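You operate a simulated robot arm through the tools that you are given. There is no shell and no other tool.

You run a simulated robot arm. Do the job below in one go: nothing can be reset, and whatever is moved stays where it is left.

Task
Put things in order on the top of the side table. At the end: two of the charger fuses from the top of the side table are on the top of the microphone bench; the purple tester cartridge is on the grey sealed case; the orange stamp (marked "MEND") stands on top of the brown carton (marked "FOAMS"); whatever was shut is shut again. Leave all else as you found it, and nothing knocked over.

Only the result counts: the job must be done as asked and must still hold three seconds after the hand-in. Knocking over, shifting, dropping, spilling or breaking anything else fails it.

Robot
A 7-joint arm with a two-finger parallel gripper, fixed in place. Base frame: the origin is at the foot of the arm, x ahead of it, y to its left, z up; the work surface is at about z = 0. Lengths are in m, angles in rad, forces in N, time in s.
With the tool pointing down near the work surface it reaches from about 0.24 to 0.62 m from the base axis. Its first joint turns from -1.152 to 1.152 rad. Payload 2.6 kg.
The tool frame sits at the grasp point between the pads (the TCP): z along the fingers, y along the line on which they close. The tips reach 0.03 m beyond it. The gripper opens to 0.094 m. The fingers are 0.028 m wide and 0.01 m thick; the gripper's body (0.05 by 0.096 m) begins 0.055 m behind the TCP.
Orientation is that of the tool frame in the base frame, as a unit quaternion [w, x, y, z]. With the fingers straight down and closing along the base's y, the tool's x points along the base's -x, its y along +y and its z along -z.

Tools
- The arm moves only by the tool nudge_tool. Its argument "series" is text: rows parted by semicolons, each of 7 numbers parted by spaces: the shift along the base's x, y, z in units of 40 mm (1.0 is 40 mm), then the turn, a rotation vector about the base's x, y, z in units of 5 degrees (1.0 is 5 degrees), then the opening in per cent of the stroke, from 0 (shut) to 100 (fully open). In form: x y z wx wy wz fingers; .... A call has 1 to 20 rows; each row shifts and turns the commanded pose from where the row before left it. A call with a number of a shift or a turn outside -1 to 1 is refused whole. Each row takes 0.2 s and may step no farther than 0.05 m and 0.15 rad from the row before; otherwise, or with a gripper value out of range, the whole call is refused. Where a pose cannot be reached the arm comes as near as it can. A force on the tool above 40 N (or 10 N above the force at the start of the call, whichever is more), or a blocked arm, ends the call early, and 0.2 s more pass. Each finger travels about 0.072 m/s and halts on what it meets, pressing with about 32 N; the grip force reading is that of the motor and also rises with nothing between the fingers. The clock runs only during rows and for 0.2 s after the last one: add rows that do not move to give the fingers time. It gives the time, the measured TCP pose, the force on the tool (base axes), the opening and the grip force at its end, in the units of the frame above (readings bear some noise), with the torque about the TCP (base axes, N m) and any sound that the robot's microphone picked up.
- Cameras (640 x 400 px; columns grow to the right, rows downward): "scene" is fixed at [0.0516, 0.4525, 0.5644]; the picture's right is [-0.55, -0.83, 0.00], its down [-0.48, 0.32, -0.82] and it looks along [0.68, -0.45, -0.58] (base axes); focal length 270 px, centre (320, 200). "wrist" rides on the gripper at [0.076, 0.014, -0.102] in the tool frame; the picture's right is [-0.18, 0.98, 0.00], its down [-0.75, -0.14, -0.64] and it looks along [-0.63, -0.12, 0.77] (tool axes); focal length 243 px, centre (320, 200). There is no depth. A picture from a camera that has moved, and an enlarged one, comes with that camera's place and axes in the base frame and with its lens.
- camera(camera): a new picture of that camera. The clock stands still meanwhile.
- close_up(camera, box): a new picture of the part [left, top, right, bottom] of that camera's present view, enlarged. The clock stands still meanwhile.
- close_job(): hands the job in; it is judged then, once.

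Places have to be worked out from the pictures, the camera data and where the tool is seen. Open the gripper and draw the arm clear of the work before you hand the job in, unless the task says otherwise.

The tools are called as name(argument=value, ...) on one line, values as JSON. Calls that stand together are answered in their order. nudge_tool: Moves the arm, as the interface text tells. Its arguments: {"type":"object","properties":{"series":{"type":"string"}},"required":["series"]} The other tools are called the same way: camera (camera) takes a picture; close_up (camera, box) takes an enlarged picture of a part of a camera's view; close_job () hands the job in.

At the start:

```text
t: 0.0
position: [0.4057, 0.1328, 0.344]
orientation: [0.0, 0.0, 1.0, 0.0]
ft_force: [0.3, -0.3, 1.0]
ft_torque: [-0.02, -0.01, 0.01]
width: 0.0944
gripper_force: 0.1
```

scene: 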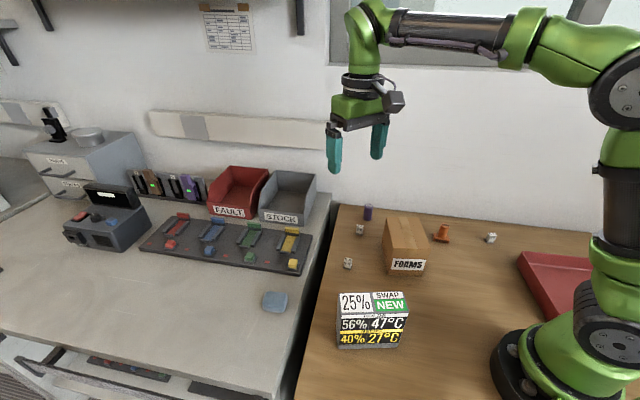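
wrist: 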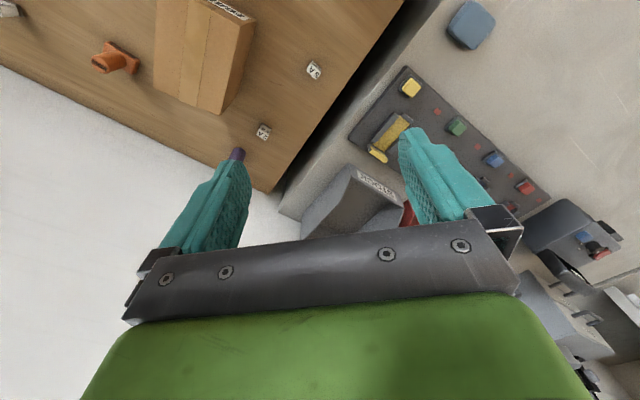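

I'll start by looking closer at the objects on both surfaces before planning anything.

close_up(camera="scene", box=[320, 190, 520, 315])

close_up(camera="scene", box=[130, 150, 330, 275])

close_up(camera="scene", box=[0, 90, 160, 270])

close_up(camera="scene", box=[320, 270, 480, 370])

close_up(camera="wrist", box=[0, 0, 350, 200])

```text
3.20 times, centred on (420, 252) of scene
camera zoom: at [0.0516, 0.4525, 0.5644], right [-0.55, -0.83, 0.0], down [-0.48, 0.32, -0.82], along [0.68, -0.45, -0.58], focal length 863 px, centre (0, 32)
```

zoom: 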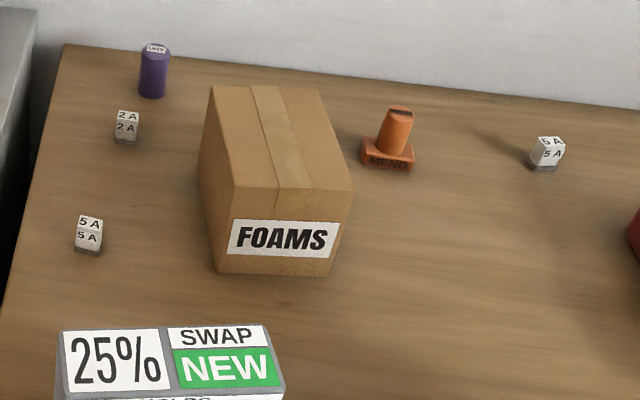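

```text
3.20 times, centred on (230, 212) of scene
camera zoom: at [0.0516, 0.4525, 0.5644], right [-0.55, -0.83, 0.0], down [-0.48, 0.32, -0.82], along [0.68, -0.45, -0.58], focal length 863 px, centre (608, 160)
```

zoom: 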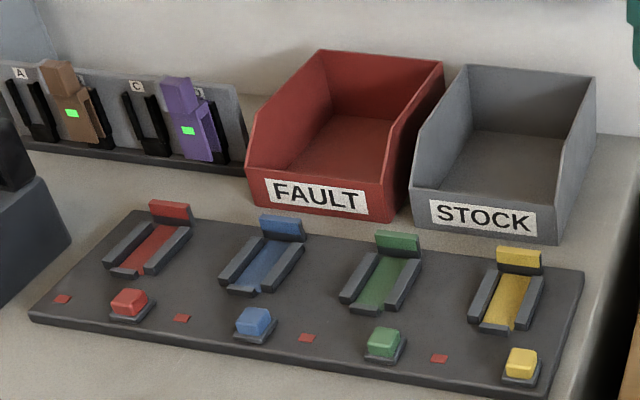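

```text
2.22 times, centred on (80, 180) of scene
camera zoom: at [0.0516, 0.4525, 0.5644], right [-0.55, -0.83, 0.0], down [-0.48, 0.32, -0.82], along [0.68, -0.45, -0.58], focal length 599 px, centre (853, 244)
```

zoom: 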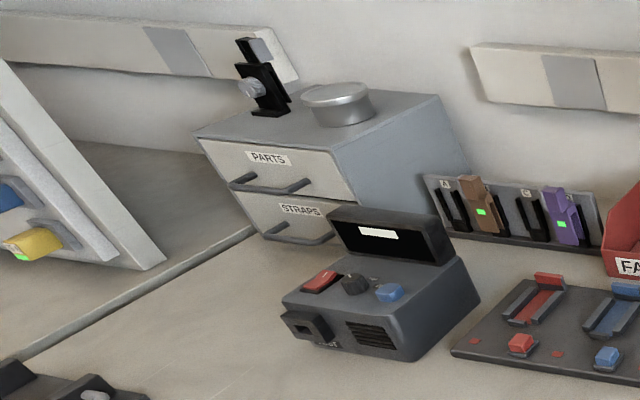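

```text
4.00 times, centred on (400, 320) of scene
camera zoom: at [0.0516, 0.4525, 0.5644], right [-0.55, -0.83, 0.0], down [-0.48, 0.32, -0.82], along [0.68, -0.45, -0.58], focal length 1079 px, centre (0, -280)
```

zoom: 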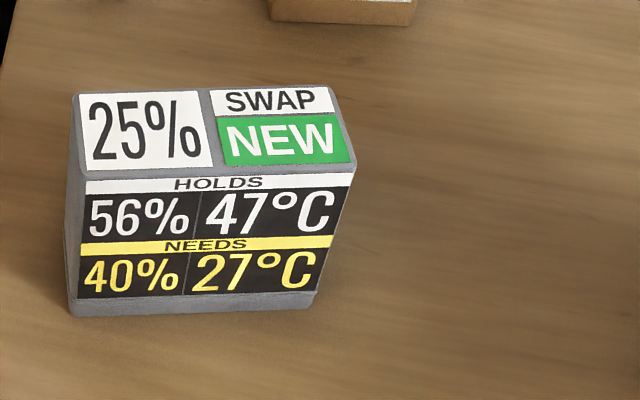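

```text
1.83 times, centred on (175, 100) of wrist
camera zoom: at [0.3293, 0.1473, 0.4449], right [0.18, 0.98, 0.0], down [0.75, -0.14, 0.64], along [0.63, -0.12, -0.77], focal length 444 px, centre (585, 383)
```

zoom: 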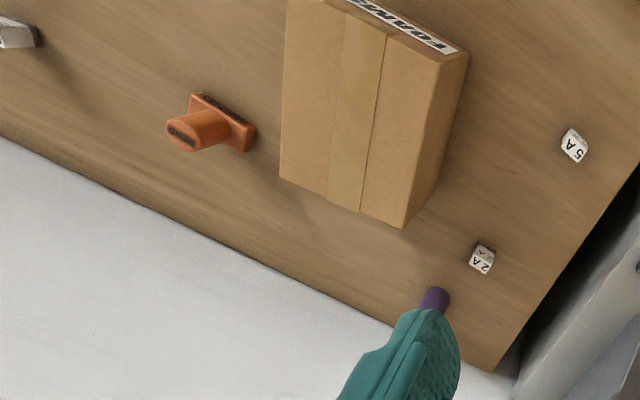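

The small cubes are marked with amp ratings, and there are several purple things. I'll enlarge the labels further to tell them apart.

close_up(camera="scene", box=[340, 195, 400, 235])

close_up(camera="scene", box=[330, 245, 370, 275])

close_up(camera="scene", box=[425, 215, 515, 255])

close_up(camera="scene", box=[50, 170, 160, 260])

close_up(camera="scene", box=[120, 160, 220, 220])

close_up(camera="scene", box=[0, 320, 320, 400])

close_up(camera="scene", box=[190, 0, 270, 60])

close_up(camera="wrist", box=[220, 40, 350, 200])

close_up(camera="wrist", box=[340, 0, 640, 280])

```text
10.00 times, centred on (370, 215) of scene
camera zoom: at [0.0516, 0.4525, 0.5644], right [-0.55, -0.83, 0.0], down [-0.48, 0.32, -0.82], along [0.68, -0.45, -0.58], focal length 2697 px, centre (-180, 50)
```

zoom: 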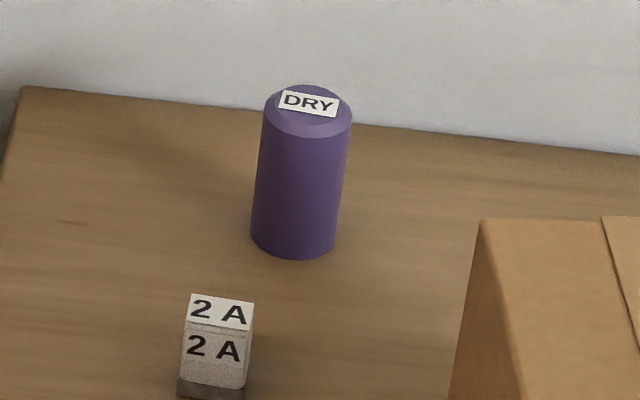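

```text
13.33 times, centred on (350, 260) of scene
camera zoom: at [0.0516, 0.4525, 0.5644], right [-0.55, -0.83, 0.0], down [-0.48, 0.32, -0.82], along [0.68, -0.45, -0.58], focal length 3596 px, centre (-80, -600)
```

zoom: 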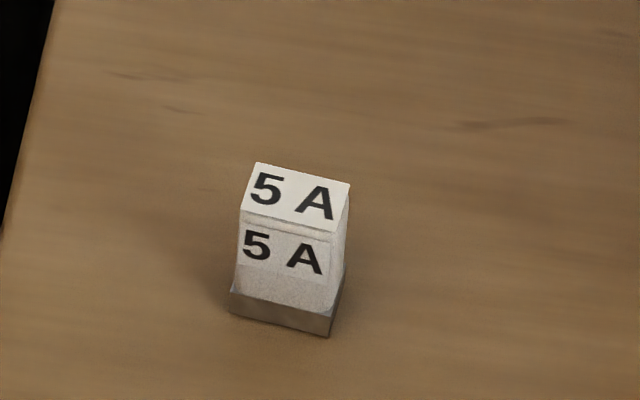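

```text
7.11 times, centred on (470, 235) of scene
camera zoom: at [0.0516, 0.4525, 0.5644], right [-0.55, -0.83, 0.0], down [-0.48, 0.32, -0.82], along [0.68, -0.45, -0.58], focal length 1918 px, centre (-747, -49)
```

zoom: 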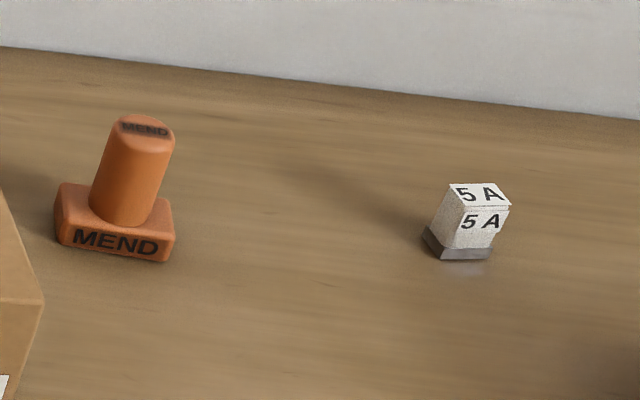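

```text
4.44 times, centred on (105, 215) of scene
camera zoom: at [0.0516, 0.4525, 0.5644], right [-0.55, -0.83, 0.0], down [-0.48, 0.32, -0.82], along [0.68, -0.45, -0.58], focal length 1199 px, centre (1276, 133)
```

zoom: 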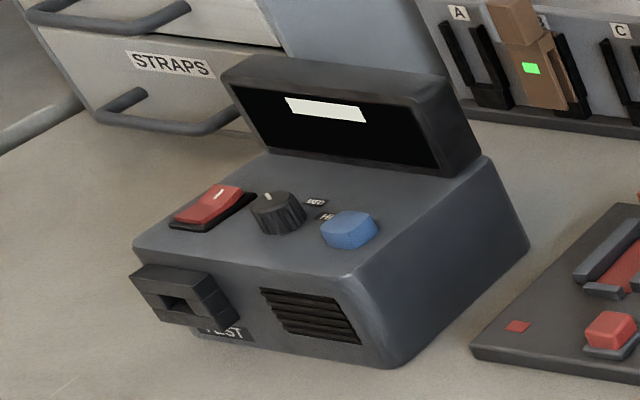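

```text
6.40 times, centred on (170, 190) of scene
camera zoom: at [0.0516, 0.4525, 0.5644], right [-0.55, -0.83, 0.0], down [-0.48, 0.32, -0.82], along [0.68, -0.45, -0.58], focal length 1726 px, centre (1280, 264)
```

zoom: 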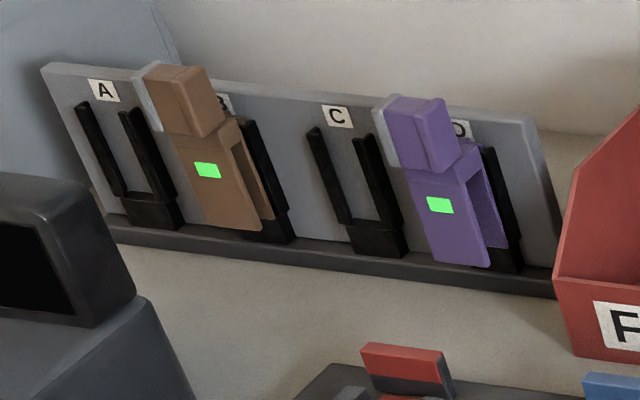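

```text
2.00 times, centred on (160, 360) of scene
camera zoom: at [0.0516, 0.4525, 0.5644], right [-0.55, -0.83, 0.0], down [-0.48, 0.32, -0.82], along [0.68, -0.45, -0.58], focal length 539 px, centre (640, -120)
```

zoom: 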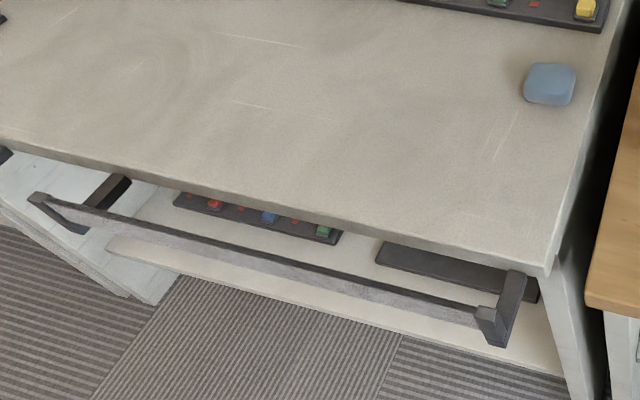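

```text
6.67 times, centred on (230, 30) of scene
camera zoom: at [0.0516, 0.4525, 0.5644], right [-0.55, -0.83, 0.0], down [-0.48, 0.32, -0.82], along [0.68, -0.45, -0.58], focal length 1798 px, centre (920, 1333)
```

zoom: 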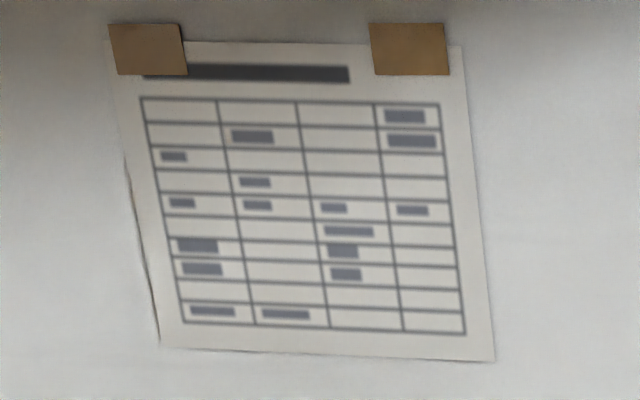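

```text
2.50 times, centred on (285, 120) of wrist
camera zoom: at [0.3293, 0.1473, 0.4449], right [0.18, 0.98, 0.0], down [0.75, -0.14, 0.64], along [0.63, -0.12, -0.77], focal length 606 px, centre (408, 400)
```

zoom: 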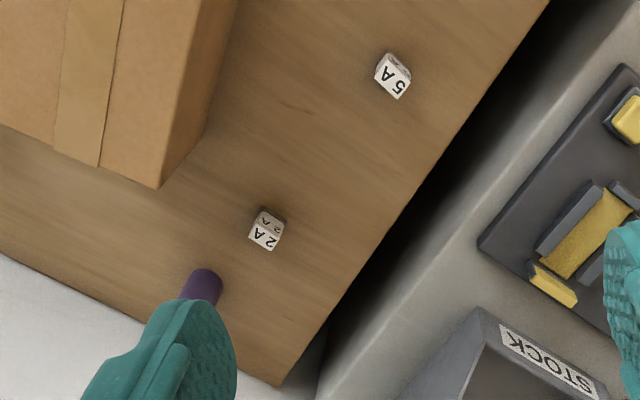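

```text
1.43 times, centred on (490, 140) of wrist
camera zoom: at [0.3293, 0.1473, 0.4449], right [0.18, 0.98, 0.0], down [0.75, -0.14, 0.64], along [0.63, -0.12, -0.77], focal length 347 px, centre (77, 286)
```

zoom: 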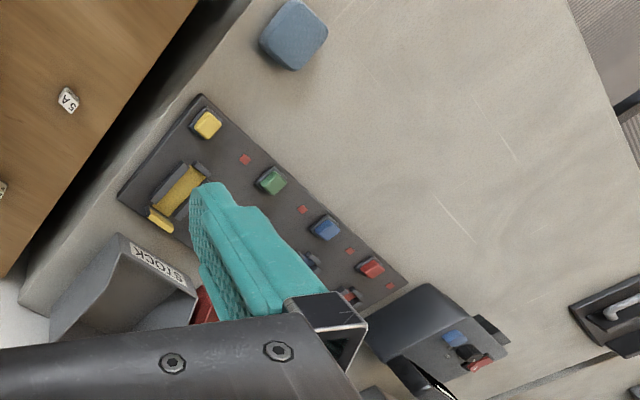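

The fuses are the three small amp-marked cubes, and the purple "DRY" cylinder is on the same wooden table. The grey case is the box with printed panels, since the purple clip in the far rack is well beyond reach. I'll go straight down in free space to see the fuse and the benches from closer in.

nudge_tool(series="0 0 -1 0 0 0 100; 0 0 -1 0 0 0 100; 0 0 -1 0 0 0 100; 0 0 -0.5 0 0 0 100; 0 0 0 0 0 0 100")

camera(camera="wrist")

camera(camera="scene")

```text
t: 1.2
position: [0.4047, 0.1326, 0.2029]
orientation: [0.0, 0.0, 1.0, 0.0]
ft_force: [0.0, -0.1, -0.2]
ft_torque: [-0.02, -0.03, -0.02]
width: 0.0941
gripper_force: 0.1
```

```text
taken
camera wrist: at [0.3284, 0.1472, 0.3045], right [0.18, 0.98, 0.0], down [0.75, -0.14, 0.64], along [0.63, -0.12, -0.77], focal length 243 px, centre (320, 200)
```

wrist: 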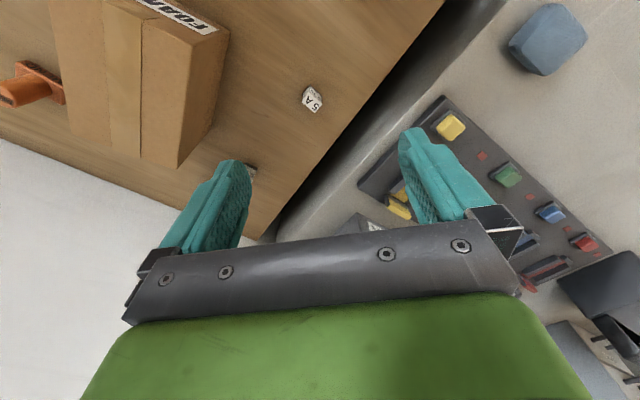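

```text
taken
```

scene: 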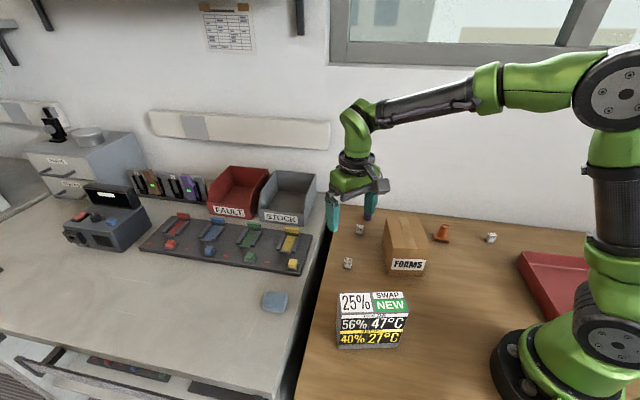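

Both cameras put the near 5 A fuse at about (0.415, 0.122). I'll enlarge it to read its yaw, and check the bench area as well.

close_up(camera="wrist", box=[280, 75, 344, 115])

close_up(camera="wrist", box=[350, 0, 640, 180])

```text
10.00 times, centred on (312, 95) of wrist
camera zoom: at [0.3284, 0.1472, 0.3045], right [0.18, 0.98, 0.0], down [0.75, -0.14, 0.64], along [0.63, -0.12, -0.77], focal length 2426 px, centre (400, 1250)
```

zoom: 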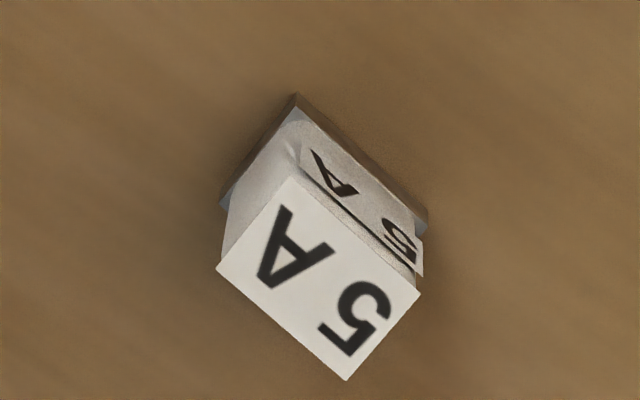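

```text
2.21 times, centred on (495, 90) of wrist
camera zoom: at [0.3284, 0.1472, 0.3045], right [0.18, 0.98, 0.0], down [0.75, -0.14, 0.64], along [0.63, -0.12, -0.77], focal length 535 px, centre (-66, 443)
```

zoom: 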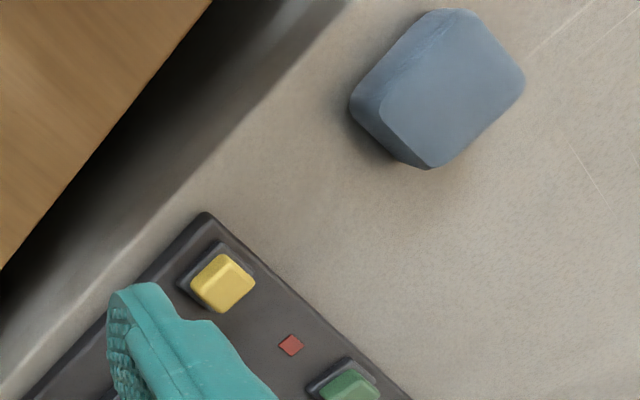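

The fuse measures roughly 20 × 15 mm and 26 mm tall, centred at (0.416, 0.121), with its long side at about 38°. I'll turn the tool to close across the short side, then stop above it and check.

nudge_tool(series="0.036 -0.037 -0.26 0 0 0.95 60; 0.036 -0.037 -0.26 0 0 0.95 60; 0.036 -0.037 -0.26 0 0 0.95 60; 0.036 -0.037 -0.26 0 0 0.95 60; 0.036 -0.037 -0.26 0 0 0.95 60; 0.036 -0.037 -0.26 0 0 0.95 60; 0.036 -0.037 -0.26 0 0 0.95 60; 0.036 -0.037 -0.26 0 0 0.95 60; 0 0 0 0 0 0 60; 0 0 0 0 0 0 60")

camera(camera="wrist")

```text
t: 3.4
position: [0.4178, 0.1207, 0.1205]
orientation: [-0.001, -0.325, 0.946, 0.0]
ft_force: [-0.3, 0.2, 0.0]
ft_torque: [0.0, 0.04, 0.02]
width: 0.0565
gripper_force: 0.0
```

```text
taken
camera wrist: at [0.3478, 0.0852, 0.2218], right [-0.46, 0.89, 0.0], down [0.68, 0.35, 0.64], along [0.57, 0.3, -0.77], focal length 243 px, centre (320, 200)
```

wrist: 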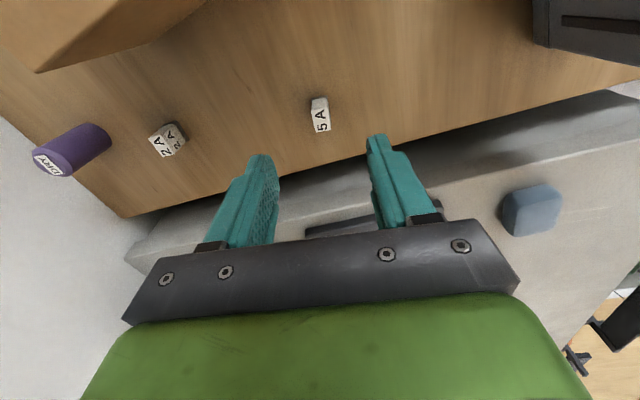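

The fuse sits centred between the fingers and in line with them. I'll descend until the tips are just above the table (TCP z ≈ 0.037), then close.

nudge_tool(series="0 0 -0.7 0 0 0 60; 0 0 -0.7 0 0 0 60; 0 0 -0.68 0 0 0 60; 0 0 0 0 0 0 60; 0 0 0 0 0 0 0; 0 0 0 0 0 0 0; 0 0 0 0 0 0 0; 0 0 0 0 0 0 0")

camera(camera="wrist")

```text
t: 5.2
position: [0.4166, 0.1209, 0.0374]
orientation: [0.0, -0.325, 0.946, 0.0]
ft_force: [-0.1, 0.1, 0.1]
ft_torque: [-0.01, 0.01, 0.01]
width: 0.0123
gripper_force: 32.1
```

```text
taken
camera wrist: at [0.3474, 0.085, 0.139], right [-0.46, 0.89, 0.0], down [0.68, 0.35, 0.64], along [0.57, 0.3, -0.77], focal length 243 px, centre (320, 200)
```

wrist: 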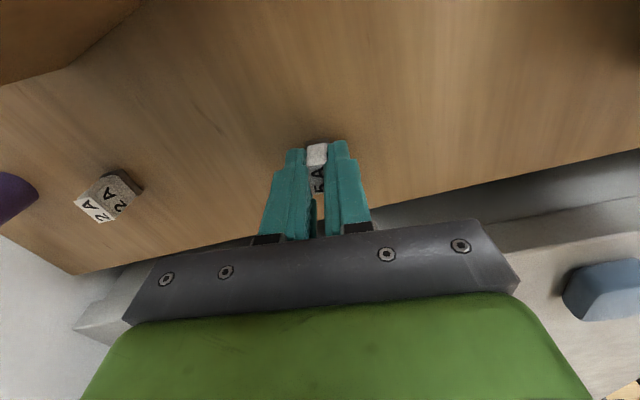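

The fuse is held, with a 12 mm width and 32 N. I'll lift it to z ≈ 0.2 and carry it over the free front-right area of the grey bench, clear of the case, then look.

nudge_tool(series="0 0 0.5 0 0 0 0; 0 0 1 0 0 0 0; 0 0 1 0 0 0 0; 0 0 1 0 0 0 0; 0 0 0.6 0 0 0 0; -0.234 0.97 0 0 0 0 0; -0.234 0.97 0 0 0 0 0; -0.234 0.97 0 0 0 0 0; -0.234 0.97 0 0 0 0 0; -0.234 0.97 0 0 0 0 0; -0.234 0.97 0 0 0 0 0; -0.234 0.97 0 0 0 0 0; 0 0 0 0 0 0 0; 0 0 0 0 0 0 0")

camera(camera="wrist")

camera(camera="scene")

```text
t: 8.2
position: [0.3496, 0.3929, 0.2002]
orientation: [0.001, -0.325, 0.946, 0.001]
ft_force: [-0.9, -0.3, 0.6]
ft_torque: [0.0, 0.0, -0.01]
width: 0.0124
gripper_force: 32.1
```

```text
taken
camera wrist: at [0.2816, 0.3572, 0.3024], right [-0.46, 0.89, 0.0], down [0.68, 0.35, 0.64], along [0.57, 0.3, -0.77], focal length 243 px, centre (320, 200)
```

wrist: 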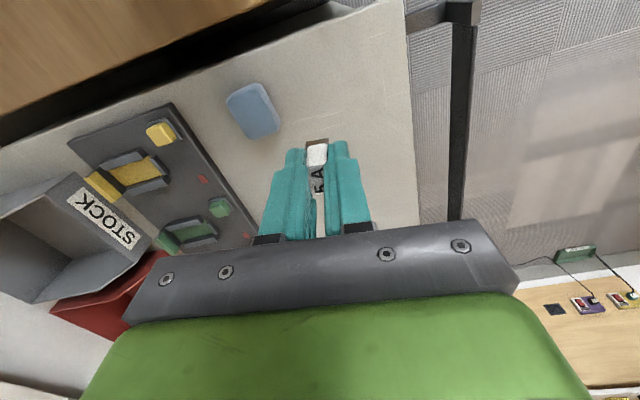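

```text
taken
```

scene: 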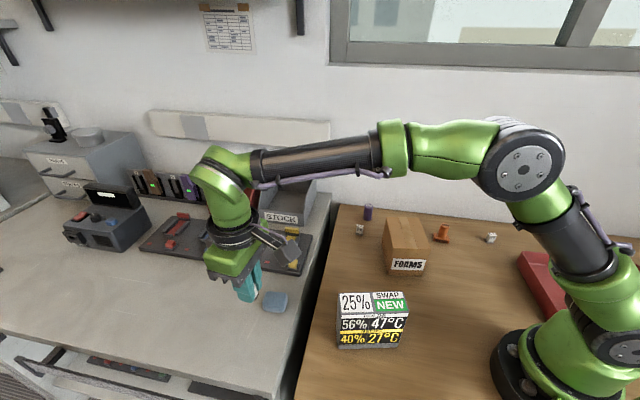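

The wrist view shows another surface at the lower right. I'll enlarge it before deciding that the grey bench is the microphone bench.

close_up(camera="wrist", box=[500, 230, 640, 330])

close_up(camera="wrist", box=[200, 60, 440, 220])

close_up(camera="scene", box=[0, 90, 100, 270])

```text
4.00 times, centred on (570, 280) of wrist
camera zoom: at [0.2816, 0.3572, 0.3024], right [-0.46, 0.89, 0.0], down [0.68, 0.35, 0.64], along [0.57, 0.3, -0.77], focal length 970 px, centre (-680, -120)
```

zoom: 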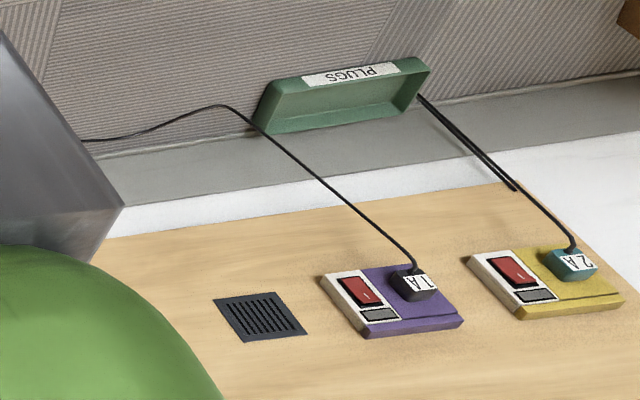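

```text
2.50 times, centred on (320, 140) of wrist
camera zoom: at [0.2816, 0.3572, 0.3024], right [-0.46, 0.89, 0.0], down [0.68, 0.35, 0.64], along [0.57, 0.3, -0.77], focal length 606 px, centre (320, 350)
```

zoom: 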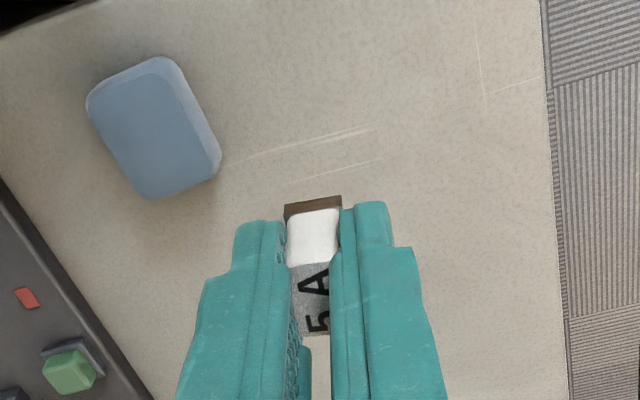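

```text
2.22 times, centred on (50, 180) of scene
camera zoom: at [0.0516, 0.4525, 0.5644], right [-0.55, -0.83, 0.0], down [-0.48, 0.32, -0.82], along [0.68, -0.45, -0.58], focal length 599 px, centre (920, 244)
```

zoom: 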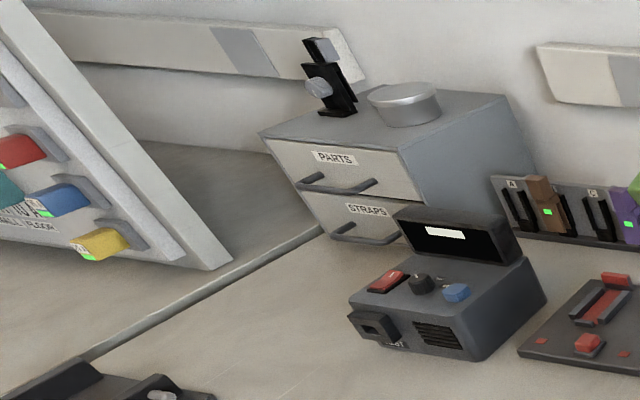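

That far table is more than 1 m away, so the reachable grey bench is the one to use. The spot below the fuse is clear, between the blue pad and the front edge. I'll lower partway and look again to judge the bench height from parallax.

nudge_tool(series="0 0 -0.75 0 0 0 0; 0 0 -0.75 0 0 0 0; 0 0 -0.75 0 0 0 0; 0 0 0 0 0 0 0; 0 0 0 0 0 0 0")

camera(camera="wrist")

close_up(camera="scene", box=[220, 250, 320, 320])

```text
t: 9.4
position: [0.3519, 0.3922, 0.1114]
orientation: [0.0, -0.326, 0.946, 0.0]
ft_force: [0.0, 0.1, 0.6]
ft_torque: [-0.01, 0.05, 0.03]
width: 0.0122
gripper_force: 31.7
```

```text
taken
camera wrist: at [0.2822, 0.3565, 0.2115], right [-0.46, 0.89, 0.0], down [0.68, 0.35, 0.64], along [0.57, 0.3, -0.77], focal length 243 px, centre (320, 200)
```

wrist: 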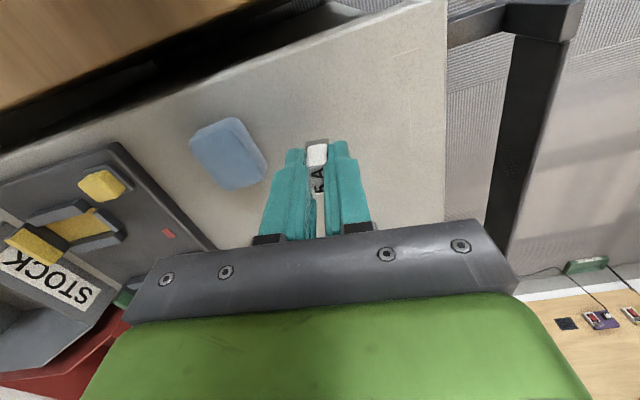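

```text
5.71 times, centred on (270, 285) of scene
camera zoom: at [0.0516, 0.4525, 0.5644], right [-0.55, -0.83, 0.0], down [-0.48, 0.32, -0.82], along [0.68, -0.45, -0.58], focal length 1541 px, centre (606, -286)
```

zoom: 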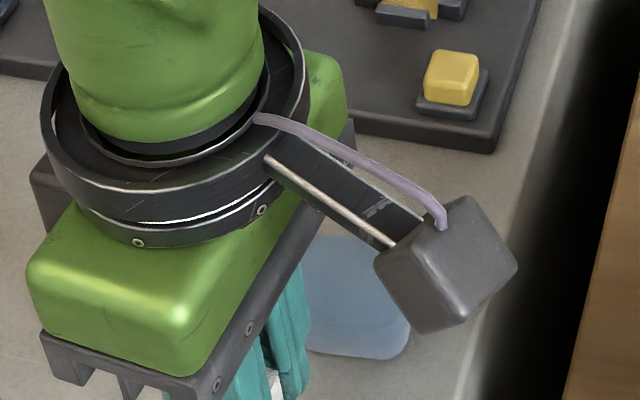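

The board's LED comes out at z ≈ 0.049, so the bench top is probably near 0.03–0.04. I'll go down to about 0.09 and then in small steps, watching the force for contact.

nudge_tool(series="0 0 -0.25 0 0 0 0; 0 0 -0.25 0 0 0 0; 0 0 0 0 0 0 0; 0 0 0 0 0 0 0")

close_up(camera="wrist", box=[250, 110, 390, 200])

close_up(camera="scene", box=[230, 280, 310, 330])

```text
t: 10.4
position: [0.3504, 0.393, 0.0914]
orientation: [0.0, -0.326, 0.945, 0.0]
ft_force: [0.3, -0.3, 0.5]
ft_torque: [-0.03, 0.0, 0.02]
width: 0.0123
gripper_force: 32.3
```

```text
4.44 times, centred on (320, 155) of wrist
camera zoom: at [0.2823, 0.3569, 0.1922], right [-0.46, 0.89, 0.0], down [0.68, 0.35, 0.64], along [0.57, 0.3, -0.77], focal length 1078 px, centre (320, 400)
```

zoom: 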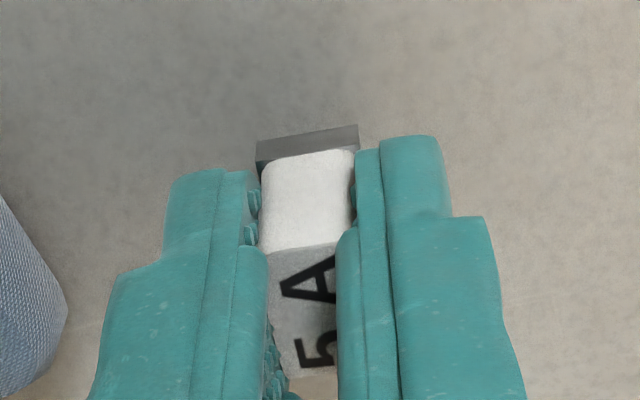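

```text
8.00 times, centred on (270, 305) of scene
camera zoom: at [0.0516, 0.4525, 0.5644], right [-0.55, -0.83, 0.0], down [-0.48, 0.32, -0.82], along [0.68, -0.45, -0.58], focal length 2158 px, centre (720, -640)
```

zoom: 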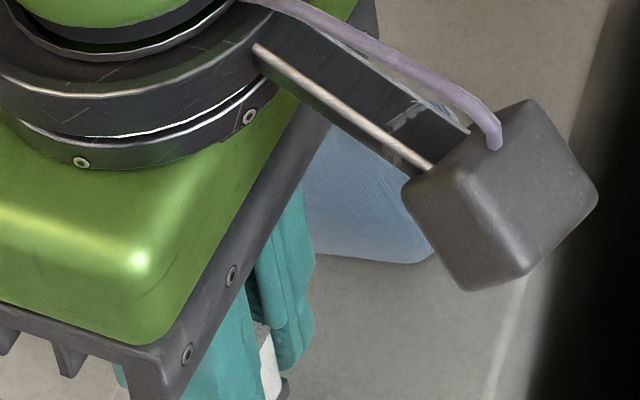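

No contact yet. I'll keep going down in 2.5 mm steps and watch the force.

nudge_tool(series="0 0 -0.0625 0 0 0 0; 0 0 -0.0625 0 0 0 0; 0 0 -0.0625 0 0 0 0; 0 0 0 0 0 0 0")

```text
t: 11.4
position: [0.3513, 0.3929, 0.0839]
orientation: [0.0, -0.325, 0.946, 0.0]
ft_force: [0.3, -0.3, -0.5]
ft_torque: [-0.01, 0.03, 0.01]
width: 0.0124
gripper_force: 32.3
```

nudge_tool(series="0 0 -0.0625 0 0 0 0; 0 0 -0.0625 0 0 0 0; 0 0 0 0 0 0 0")

close_up(camera="wrist", box=[250, 110, 390, 200])

```text
t: 12.2
position: [0.3519, 0.3925, 0.0788]
orientation: [0.0, -0.325, 0.946, 0.0]
ft_force: [0.1, 0.7, -0.6]
ft_torque: [0.0, 0.02, -0.02]
width: 0.0122
gripper_force: 32.1
```

```text
4.44 times, centred on (320, 155) of wrist
camera zoom: at [0.2822, 0.3572, 0.1798], right [-0.46, 0.89, 0.0], down [0.68, 0.35, 0.64], along [0.57, 0.3, -0.77], focal length 1078 px, centre (320, 400)
```

zoom: 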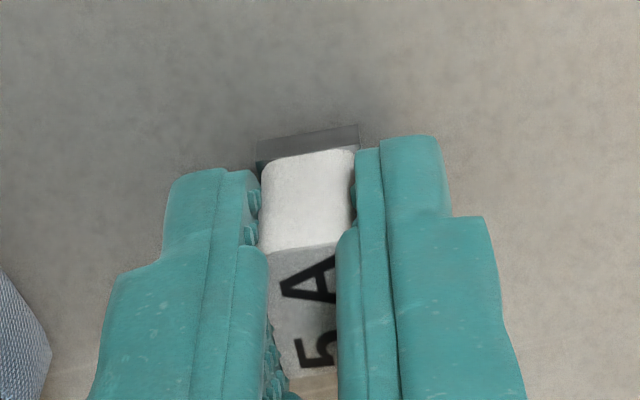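

Still no contact force, and the fuse bottom is at about 0.041. I'll continue in 2 mm steps.

nudge_tool(series="0 0 -0.05 0 0 0 0; 0 0 -0.05 0 0 0 0; 0 0 0 0 0 0 0")

```text
t: 13.0
position: [0.3523, 0.393, 0.0775]
orientation: [0.001, -0.326, 0.945, 0.002]
ft_force: [-3.5, -5.7, 23.1]
ft_torque: [-0.18, 0.21, 0.01]
width: 0.0123
gripper_force: 31.8
```

Contact: 23 N upward at TCP z ≈ 0.0775, so the bench top is at about 0.040. I'll ease up about 2 mm to remove the press, then open slightly.

nudge_tool(series="0 0 0.055 0 0 0 0; 0 0 0 0 0 0 0; 0 0 0 0 0 0 0")

```text
t: 13.8
position: [0.352, 0.3928, 0.0799]
orientation: [0.002, -0.325, 0.946, 0.001]
ft_force: [3.8, 3.5, 10.0]
ft_torque: [0.16, -0.12, -0.01]
width: 0.0122
gripper_force: 31.4
```

The readings may still be settling, so I'll hold still briefly and look again.

nudge_tool(series="0 0 0 0 0 0 0; 0 0 0 0 0 0 0; 0 0 0 0 0 0 0")

close_up(camera="wrist", box=[250, 110, 390, 200])

```text
t: 14.6
position: [0.3512, 0.3935, 0.0766]
orientation: [0.0, -0.326, 0.945, 0.0]
ft_force: [1.2, -0.1, 10.5]
ft_torque: [0.02, -0.07, 0.0]
width: 0.0119
gripper_force: 32.3
```

```text
4.44 times, centred on (320, 155) of wrist
camera zoom: at [0.2823, 0.3567, 0.1783], right [-0.46, 0.89, 0.0], down [0.68, 0.35, 0.64], along [0.57, 0.29, -0.77], focal length 1078 px, centre (320, 400)
```

zoom: 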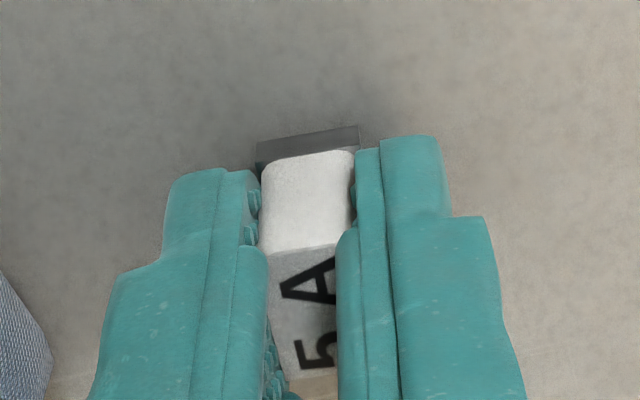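

It settled at z ≈ 0.0766 with about 10 N left. I'll ease up another millimetre, then open a little and check.

nudge_tool(series="0 0 0.028 0 0 0 0; 0 0 0 0 0 0 0; 0 0 0 0 0 0 0; 0 0 0 0 0 0 22; 0 0 0 0 0 0 22; 0 0 0 0 0 0 22")

close_up(camera="wrist", box=[250, 110, 390, 200])

```text
t: 16.0
position: [0.351, 0.3928, 0.0788]
orientation: [-0.001, -0.326, 0.946, 0.0]
ft_force: [1.0, 0.4, -0.2]
ft_torque: [-0.01, 0.02, -0.03]
width: 0.0206
gripper_force: 0.1
```

```text
4.44 times, centred on (320, 155) of wrist
camera zoom: at [0.2823, 0.3567, 0.1793], right [-0.46, 0.89, 0.0], down [0.68, 0.35, 0.64], along [0.57, 0.3, -0.77], focal length 1078 px, centre (320, 400)
```

zoom: 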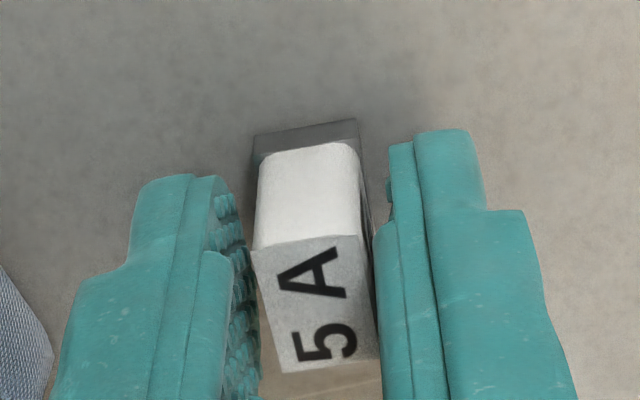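

The fuse stands free on the bench. I'll open a bit more and rise straight up.

nudge_tool(series="0 0 0 0 0 0 35; 0 0 0 0 0 0 35; 0 0 0.4 0 0 0 35; 0 0 0.8 0 0 0 35; 0 0 1 0 0 0 35; 0 0 0.9 0 0 0 40; 0 0 0 0 0 0 40")

camera(camera="wrist")

camera(camera="scene")

```text
t: 17.6
position: [0.3508, 0.3925, 0.202]
orientation: [0.0, -0.326, 0.945, 0.0]
ft_force: [0.2, -0.3, -0.3]
ft_torque: [0.01, 0.0, 0.0]
width: 0.0374
gripper_force: 0.0
```

```text
taken
camera wrist: at [0.2823, 0.3569, 0.3036], right [-0.46, 0.89, 0.0], down [0.68, 0.35, 0.64], along [0.57, 0.3, -0.77], focal length 243 px, centre (320, 200)
```

wrist: 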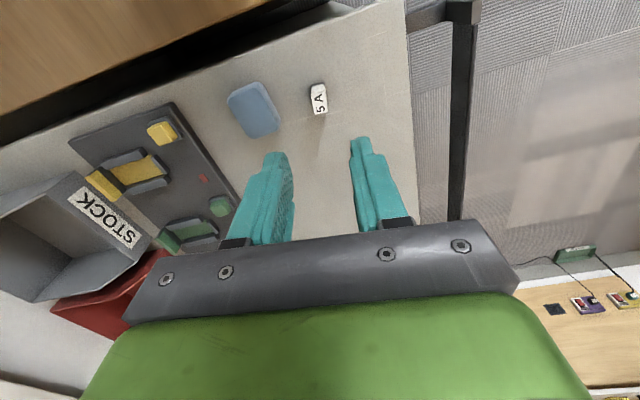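

```text
taken
```

scene: 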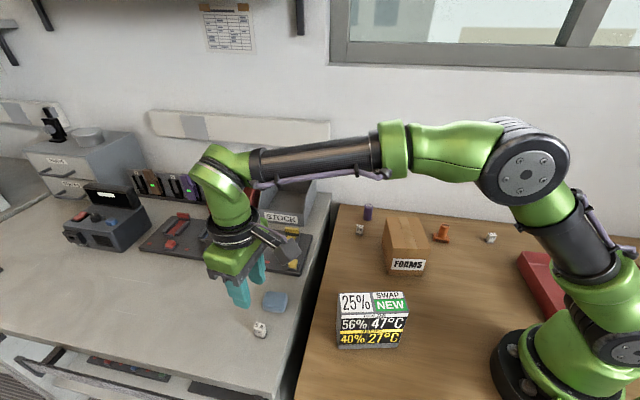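

The first fuse is placed. Next I'll sweep back over the wooden table at z ≈ 0.2, above everything there, turning the tool toward the neutral yaw, to view the stamp and the far 5 A fuse.

nudge_tool(series="0.33 -0.805 0 0 0 -0.85 60; 0.33 -0.805 0 0 0 -0.85 60; 0.33 -0.805 0 0 0 -0.85 60; 0.33 -0.805 0 0 0 -0.85 60; 0.33 -0.805 0 0 0 -0.85 60; 0.33 -0.805 0 0 0 -0.85 60; 0 -1 0 0 0 -0.85 60; 0 -1 0 0 0 -0.85 60; 0 -1 0 0 0 -0.85 60; 0 -1 0 0 0 -0.85 60; 0 -1 0 0 0 -0.85 60; -0.4 -0.85 0 0 0 -0.85 60; -0.4 -0.85 0 0 0 -0.85 60; -0.4 -0.85 0 0 0 -0.85 60; -0.4 -0.85 0 0 0 -0.85 60; -0.4 -0.85 0 0 0 -0.85 60; 0 0 0 0 0 0 60; 0 0 0 0 0 0 60")

camera(camera="wrist")

camera(camera="scene")

```text
t: 21.4
position: [0.3507, -0.1711, 0.2032]
orientation: [0.0, 0.259, 0.966, -0.001]
ft_force: [-0.4, -0.1, 0.5]
ft_torque: [-0.01, 0.0, 0.01]
width: 0.0562
gripper_force: 0.0
```

```text
taken
camera wrist: at [0.2913, -0.1204, 0.3035], right [0.65, 0.76, 0.0], down [0.58, -0.5, 0.64], along [0.49, -0.42, -0.77], focal length 243 px, centre (320, 200)
```

wrist: 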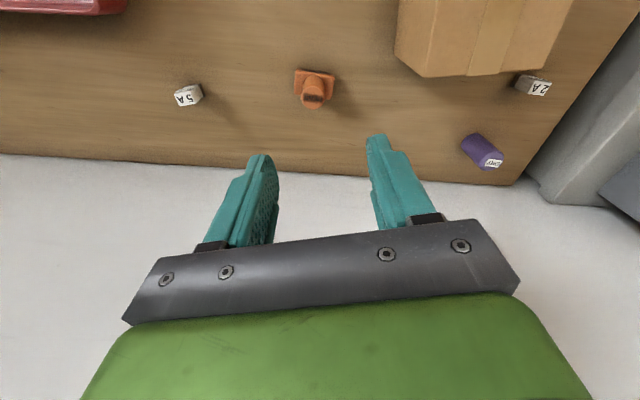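

```text
taken
```

scene: 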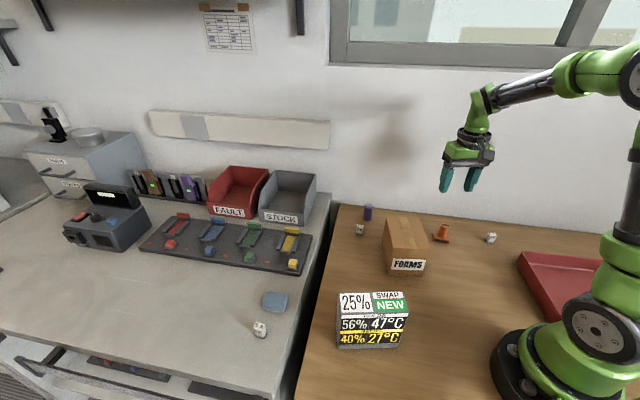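

Everything is undisturbed. I'll enlarge the stamp and the right-hand 5 A fuse to get exact positions and yaws.

close_up(camera="wrist", box=[280, 60, 344, 112])

close_up(camera="wrist", box=[156, 75, 220, 115])

close_up(camera="wrist", box=[440, 120, 520, 180])

close_up(camera="wrist", box=[380, 0, 640, 160])

```text
7.69 times, centred on (312, 86) of wrist
camera zoom: at [0.2913, -0.1204, 0.3035], right [0.65, 0.76, 0.0], down [0.58, -0.5, 0.64], along [0.49, -0.42, -0.77], focal length 1866 px, centre (382, 1077)
```

zoom: 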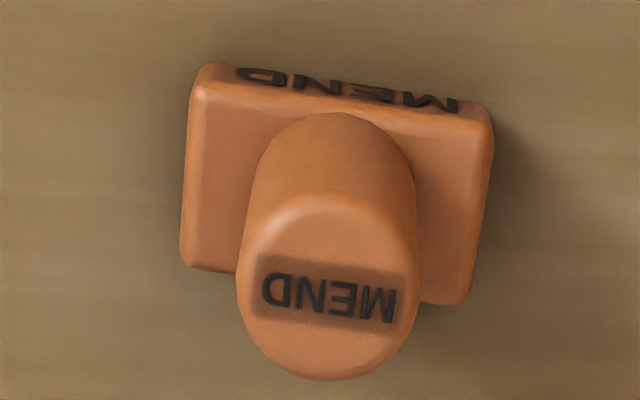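

```text
10.00 times, centred on (188, 95) of wrist
camera zoom: at [0.2913, -0.1204, 0.3035], right [0.65, 0.76, 0.0], down [0.58, -0.5, 0.64], along [0.49, -0.42, -0.77], focal length 2426 px, centre (1640, 1250)
```

zoom: 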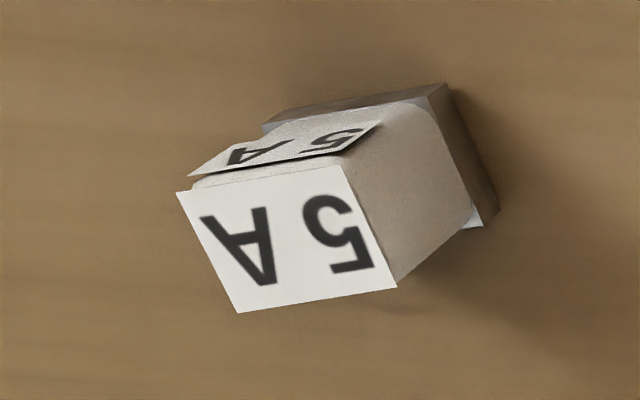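

```text
6.67 times, centred on (480, 150) of wrist
camera zoom: at [0.2913, -0.1204, 0.3035], right [0.65, 0.76, 0.0], down [0.58, -0.5, 0.64], along [0.49, -0.42, -0.77], focal length 1618 px, centre (-747, 533)
```

zoom: 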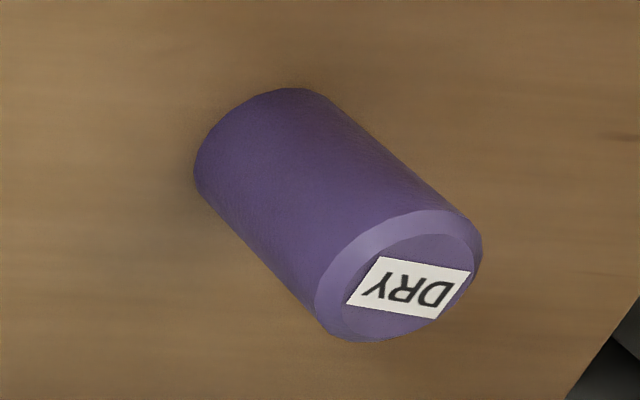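

```text
2.46 times, centred on (510, 80) of wrist
camera zoom: at [0.2913, -0.1204, 0.3035], right [0.65, 0.76, 0.0], down [0.58, -0.5, 0.64], along [0.49, -0.42, -0.77], focal length 597 px, centre (-148, 495)
```

zoom: 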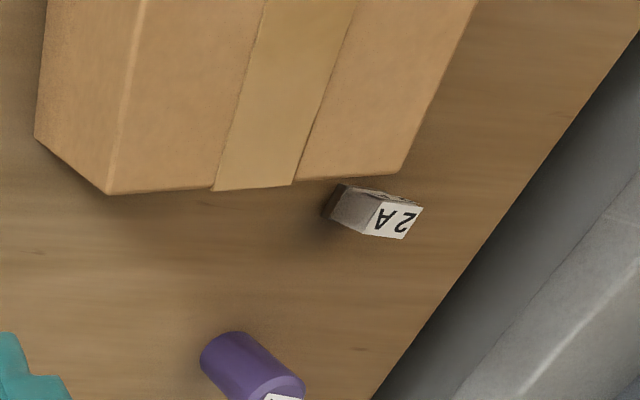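

The right fuse is at (0.2605, −0.290) with its long side at 58°. The stamp handle is about 22 mm across at (0.3425, −0.1735). I'll do the stamp first: move above it, lower to z ≈ 0.12 and verify.

nudge_tool(series="-0.1 -0.03 -0.69 0 0 0 60; -0.1 -0.03 -0.69 0 0 0 60; 0 0 -0.69 0 0 0 60; 0 0 0 0 0 0 60; 0 0 0 0 0 0 60")

camera(camera="wrist")

```text
t: 22.6
position: [0.3421, -0.172, 0.1184]
orientation: [0.001, 0.258, 0.966, -0.001]
ft_force: [0.2, -0.1, -0.8]
ft_torque: [0.03, 0.0, 0.0]
width: 0.0562
gripper_force: 0.0
```

```text
taken
camera wrist: at [0.2829, -0.1223, 0.2202], right [0.65, 0.76, 0.0], down [0.58, -0.5, 0.64], along [0.49, -0.42, -0.77], focal length 243 px, centre (320, 200)
```

wrist: 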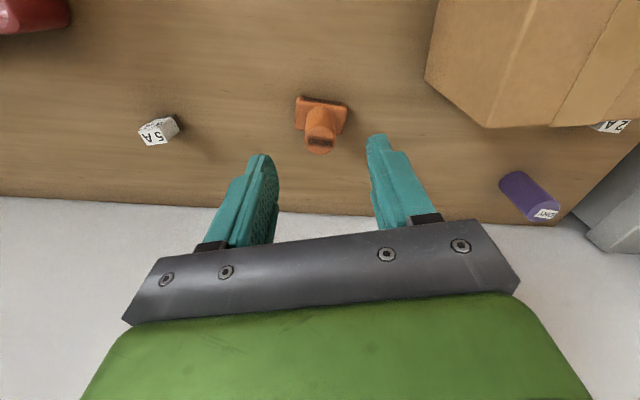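

The stamp head is exactly below the TCP. I'll descend to z ≈ 0.05, so the tips stay above the stamp's base, and close on the handle.

nudge_tool(series="0 0 -0.57 0 0 0 60; 0 0 -0.57 0 0 0 60; 0 0 -0.56 0 0 0 60; 0 0 0 0 0 0 60; 0 0 0 0 0 0 0; 0 0 0 0 0 0 0; 0 0 0 0 0 0 0; 0 0 0 0 0 0 0")

camera(camera="wrist")

```text
t: 24.4
position: [0.3417, -0.1735, 0.0494]
orientation: [0.0, 0.259, 0.966, 0.0]
ft_force: [-0.5, 0.0, -0.3]
ft_torque: [-0.04, 0.0, 0.0]
width: 0.0227
gripper_force: 32.1
```

```text
taken
camera wrist: at [0.2836, -0.1229, 0.1521], right [0.65, 0.76, 0.0], down [0.58, -0.5, 0.64], along [0.49, -0.42, -0.77], focal length 243 px, centre (320, 200)
```

wrist: 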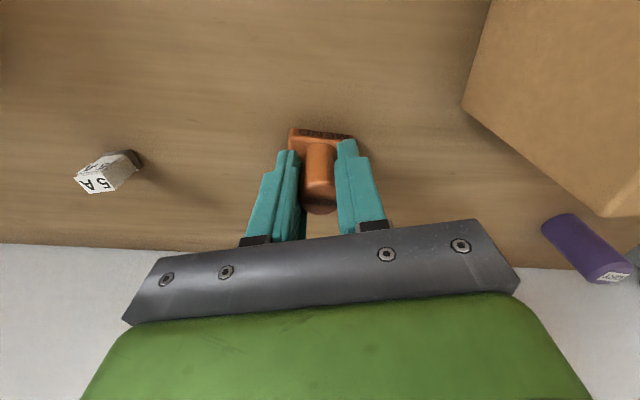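

The handle is held at 22.7 mm. I'll lift straight up 160 mm, then move over the carton's top centre at (0.359, −0.020), whose top both cameras put at z ≈ 0.097.

nudge_tool(series="0 0 0.5 0 0 0 0; 0 0 1 0 0 0 0; 0 0 1 0 0 0 0; 0 0 1 0 0 0 0; 0 0 0.6 0 0 0 0; 0.108 0.96 0 0 0 0 0; 0.108 0.96 0 0 0 0 0; 0.108 0.96 0 0 0 0 0; 0.108 0.96 0 0 0 0 0; 0 0 0 0 0 0 0; 0 0 0 0 0 0 0")

camera(camera="wrist")

close_up(camera="scene", box=[340, 120, 500, 280])

```text
t: 26.8
position: [0.3596, -0.0199, 0.2147]
orientation: [0.0, 0.26, 0.966, -0.001]
ft_force: [-1.1, -0.2, 0.1]
ft_torque: [0.0, 0.05, 0.01]
width: 0.0229
gripper_force: 32.6
```

```text
taken
camera wrist: at [0.3005, 0.031, 0.3163], right [0.65, 0.76, 0.0], down [0.58, -0.5, 0.64], along [0.49, -0.42, -0.77], focal length 243 px, centre (320, 200)
```

wrist: 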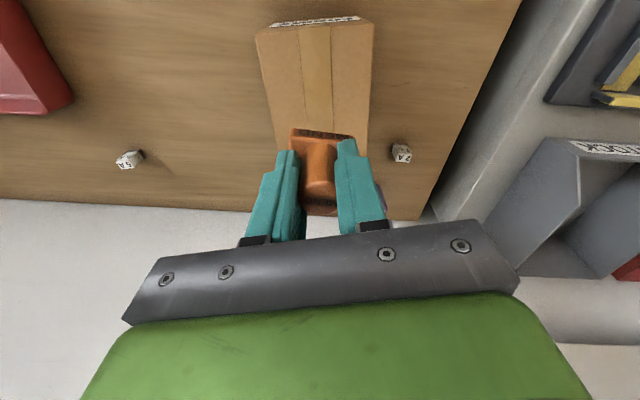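

```text
2.50 times, centred on (420, 200) of scene
camera zoom: at [0.0516, 0.4525, 0.5644], right [-0.55, -0.83, 0.0], down [-0.48, 0.32, -0.82], along [0.68, -0.45, -0.58], focal length 674 px, centre (70, 200)
```

zoom: 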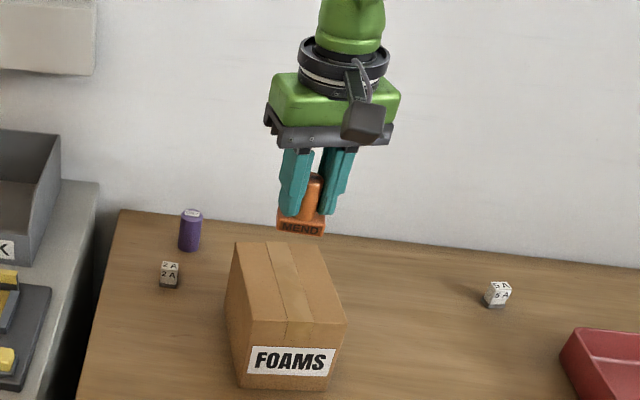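

The stamp is centred over the carton top. I'll lower to about 5 mm above it, then use small steps and watch the force.

nudge_tool(series="0 0 -0.6 0 0 0 0; 0 0 -0.6 0 0 0 0; 0 0 -0.3 0 0 0 0; 0 0 0 0 0 0 0; 0 0 0 0 0 0 0")

close_up(camera="scene", box=[370, 190, 450, 250])

```text
t: 28.0
position: [0.36, -0.0197, 0.1537]
orientation: [-0.001, 0.258, 0.966, 0.0]
ft_force: [0.4, 0.5, -0.4]
ft_torque: [-0.07, 0.01, 0.03]
width: 0.0227
gripper_force: 32.0
```

```text
6.67 times, centred on (410, 220) of scene
camera zoom: at [0.0516, 0.4525, 0.5644], right [-0.55, -0.83, 0.0], down [-0.48, 0.32, -0.82], along [0.68, -0.45, -0.58], focal length 1798 px, centre (-280, 67)
```

zoom: 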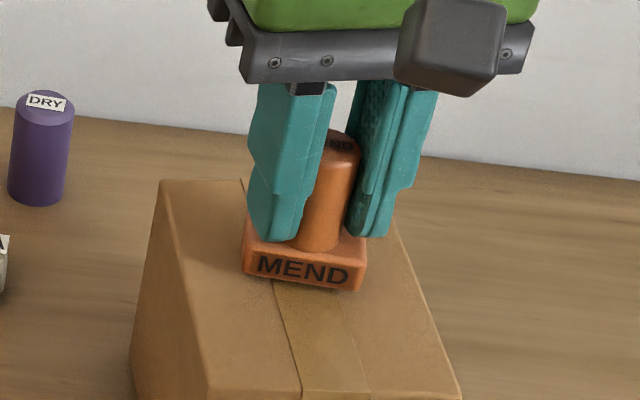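

The stamp is upright, a few millimetres above the top. I'll continue in 1.5 mm steps.

nudge_tool(series="0 0 -0.04 0 0 0 0; 0 0 -0.04 0 0 0 0; 0 0 -0.04 0 0 0 0; 0 0 0 0 0 0 0")

```text
t: 29.0
position: [0.3591, -0.0195, 0.1503]
orientation: [0.0, 0.259, 0.966, 0.0]
ft_force: [-0.4, 0.9, 0.9]
ft_torque: [0.01, 0.01, 0.02]
width: 0.0225
gripper_force: 32.1
```

nudge_tool(series="0 0 -0.03 0 0 0 0; 0 0 -0.03 0 0 0 0; 0 0 0 0 0 0 0")

```text
t: 29.8
position: [0.3605, -0.0195, 0.1501]
orientation: [0.002, 0.259, 0.966, 0.0]
ft_force: [-4.6, -1.0, 27.1]
ft_torque: [-0.11, 0.2, -0.05]
width: 0.0227
gripper_force: 32.0
```

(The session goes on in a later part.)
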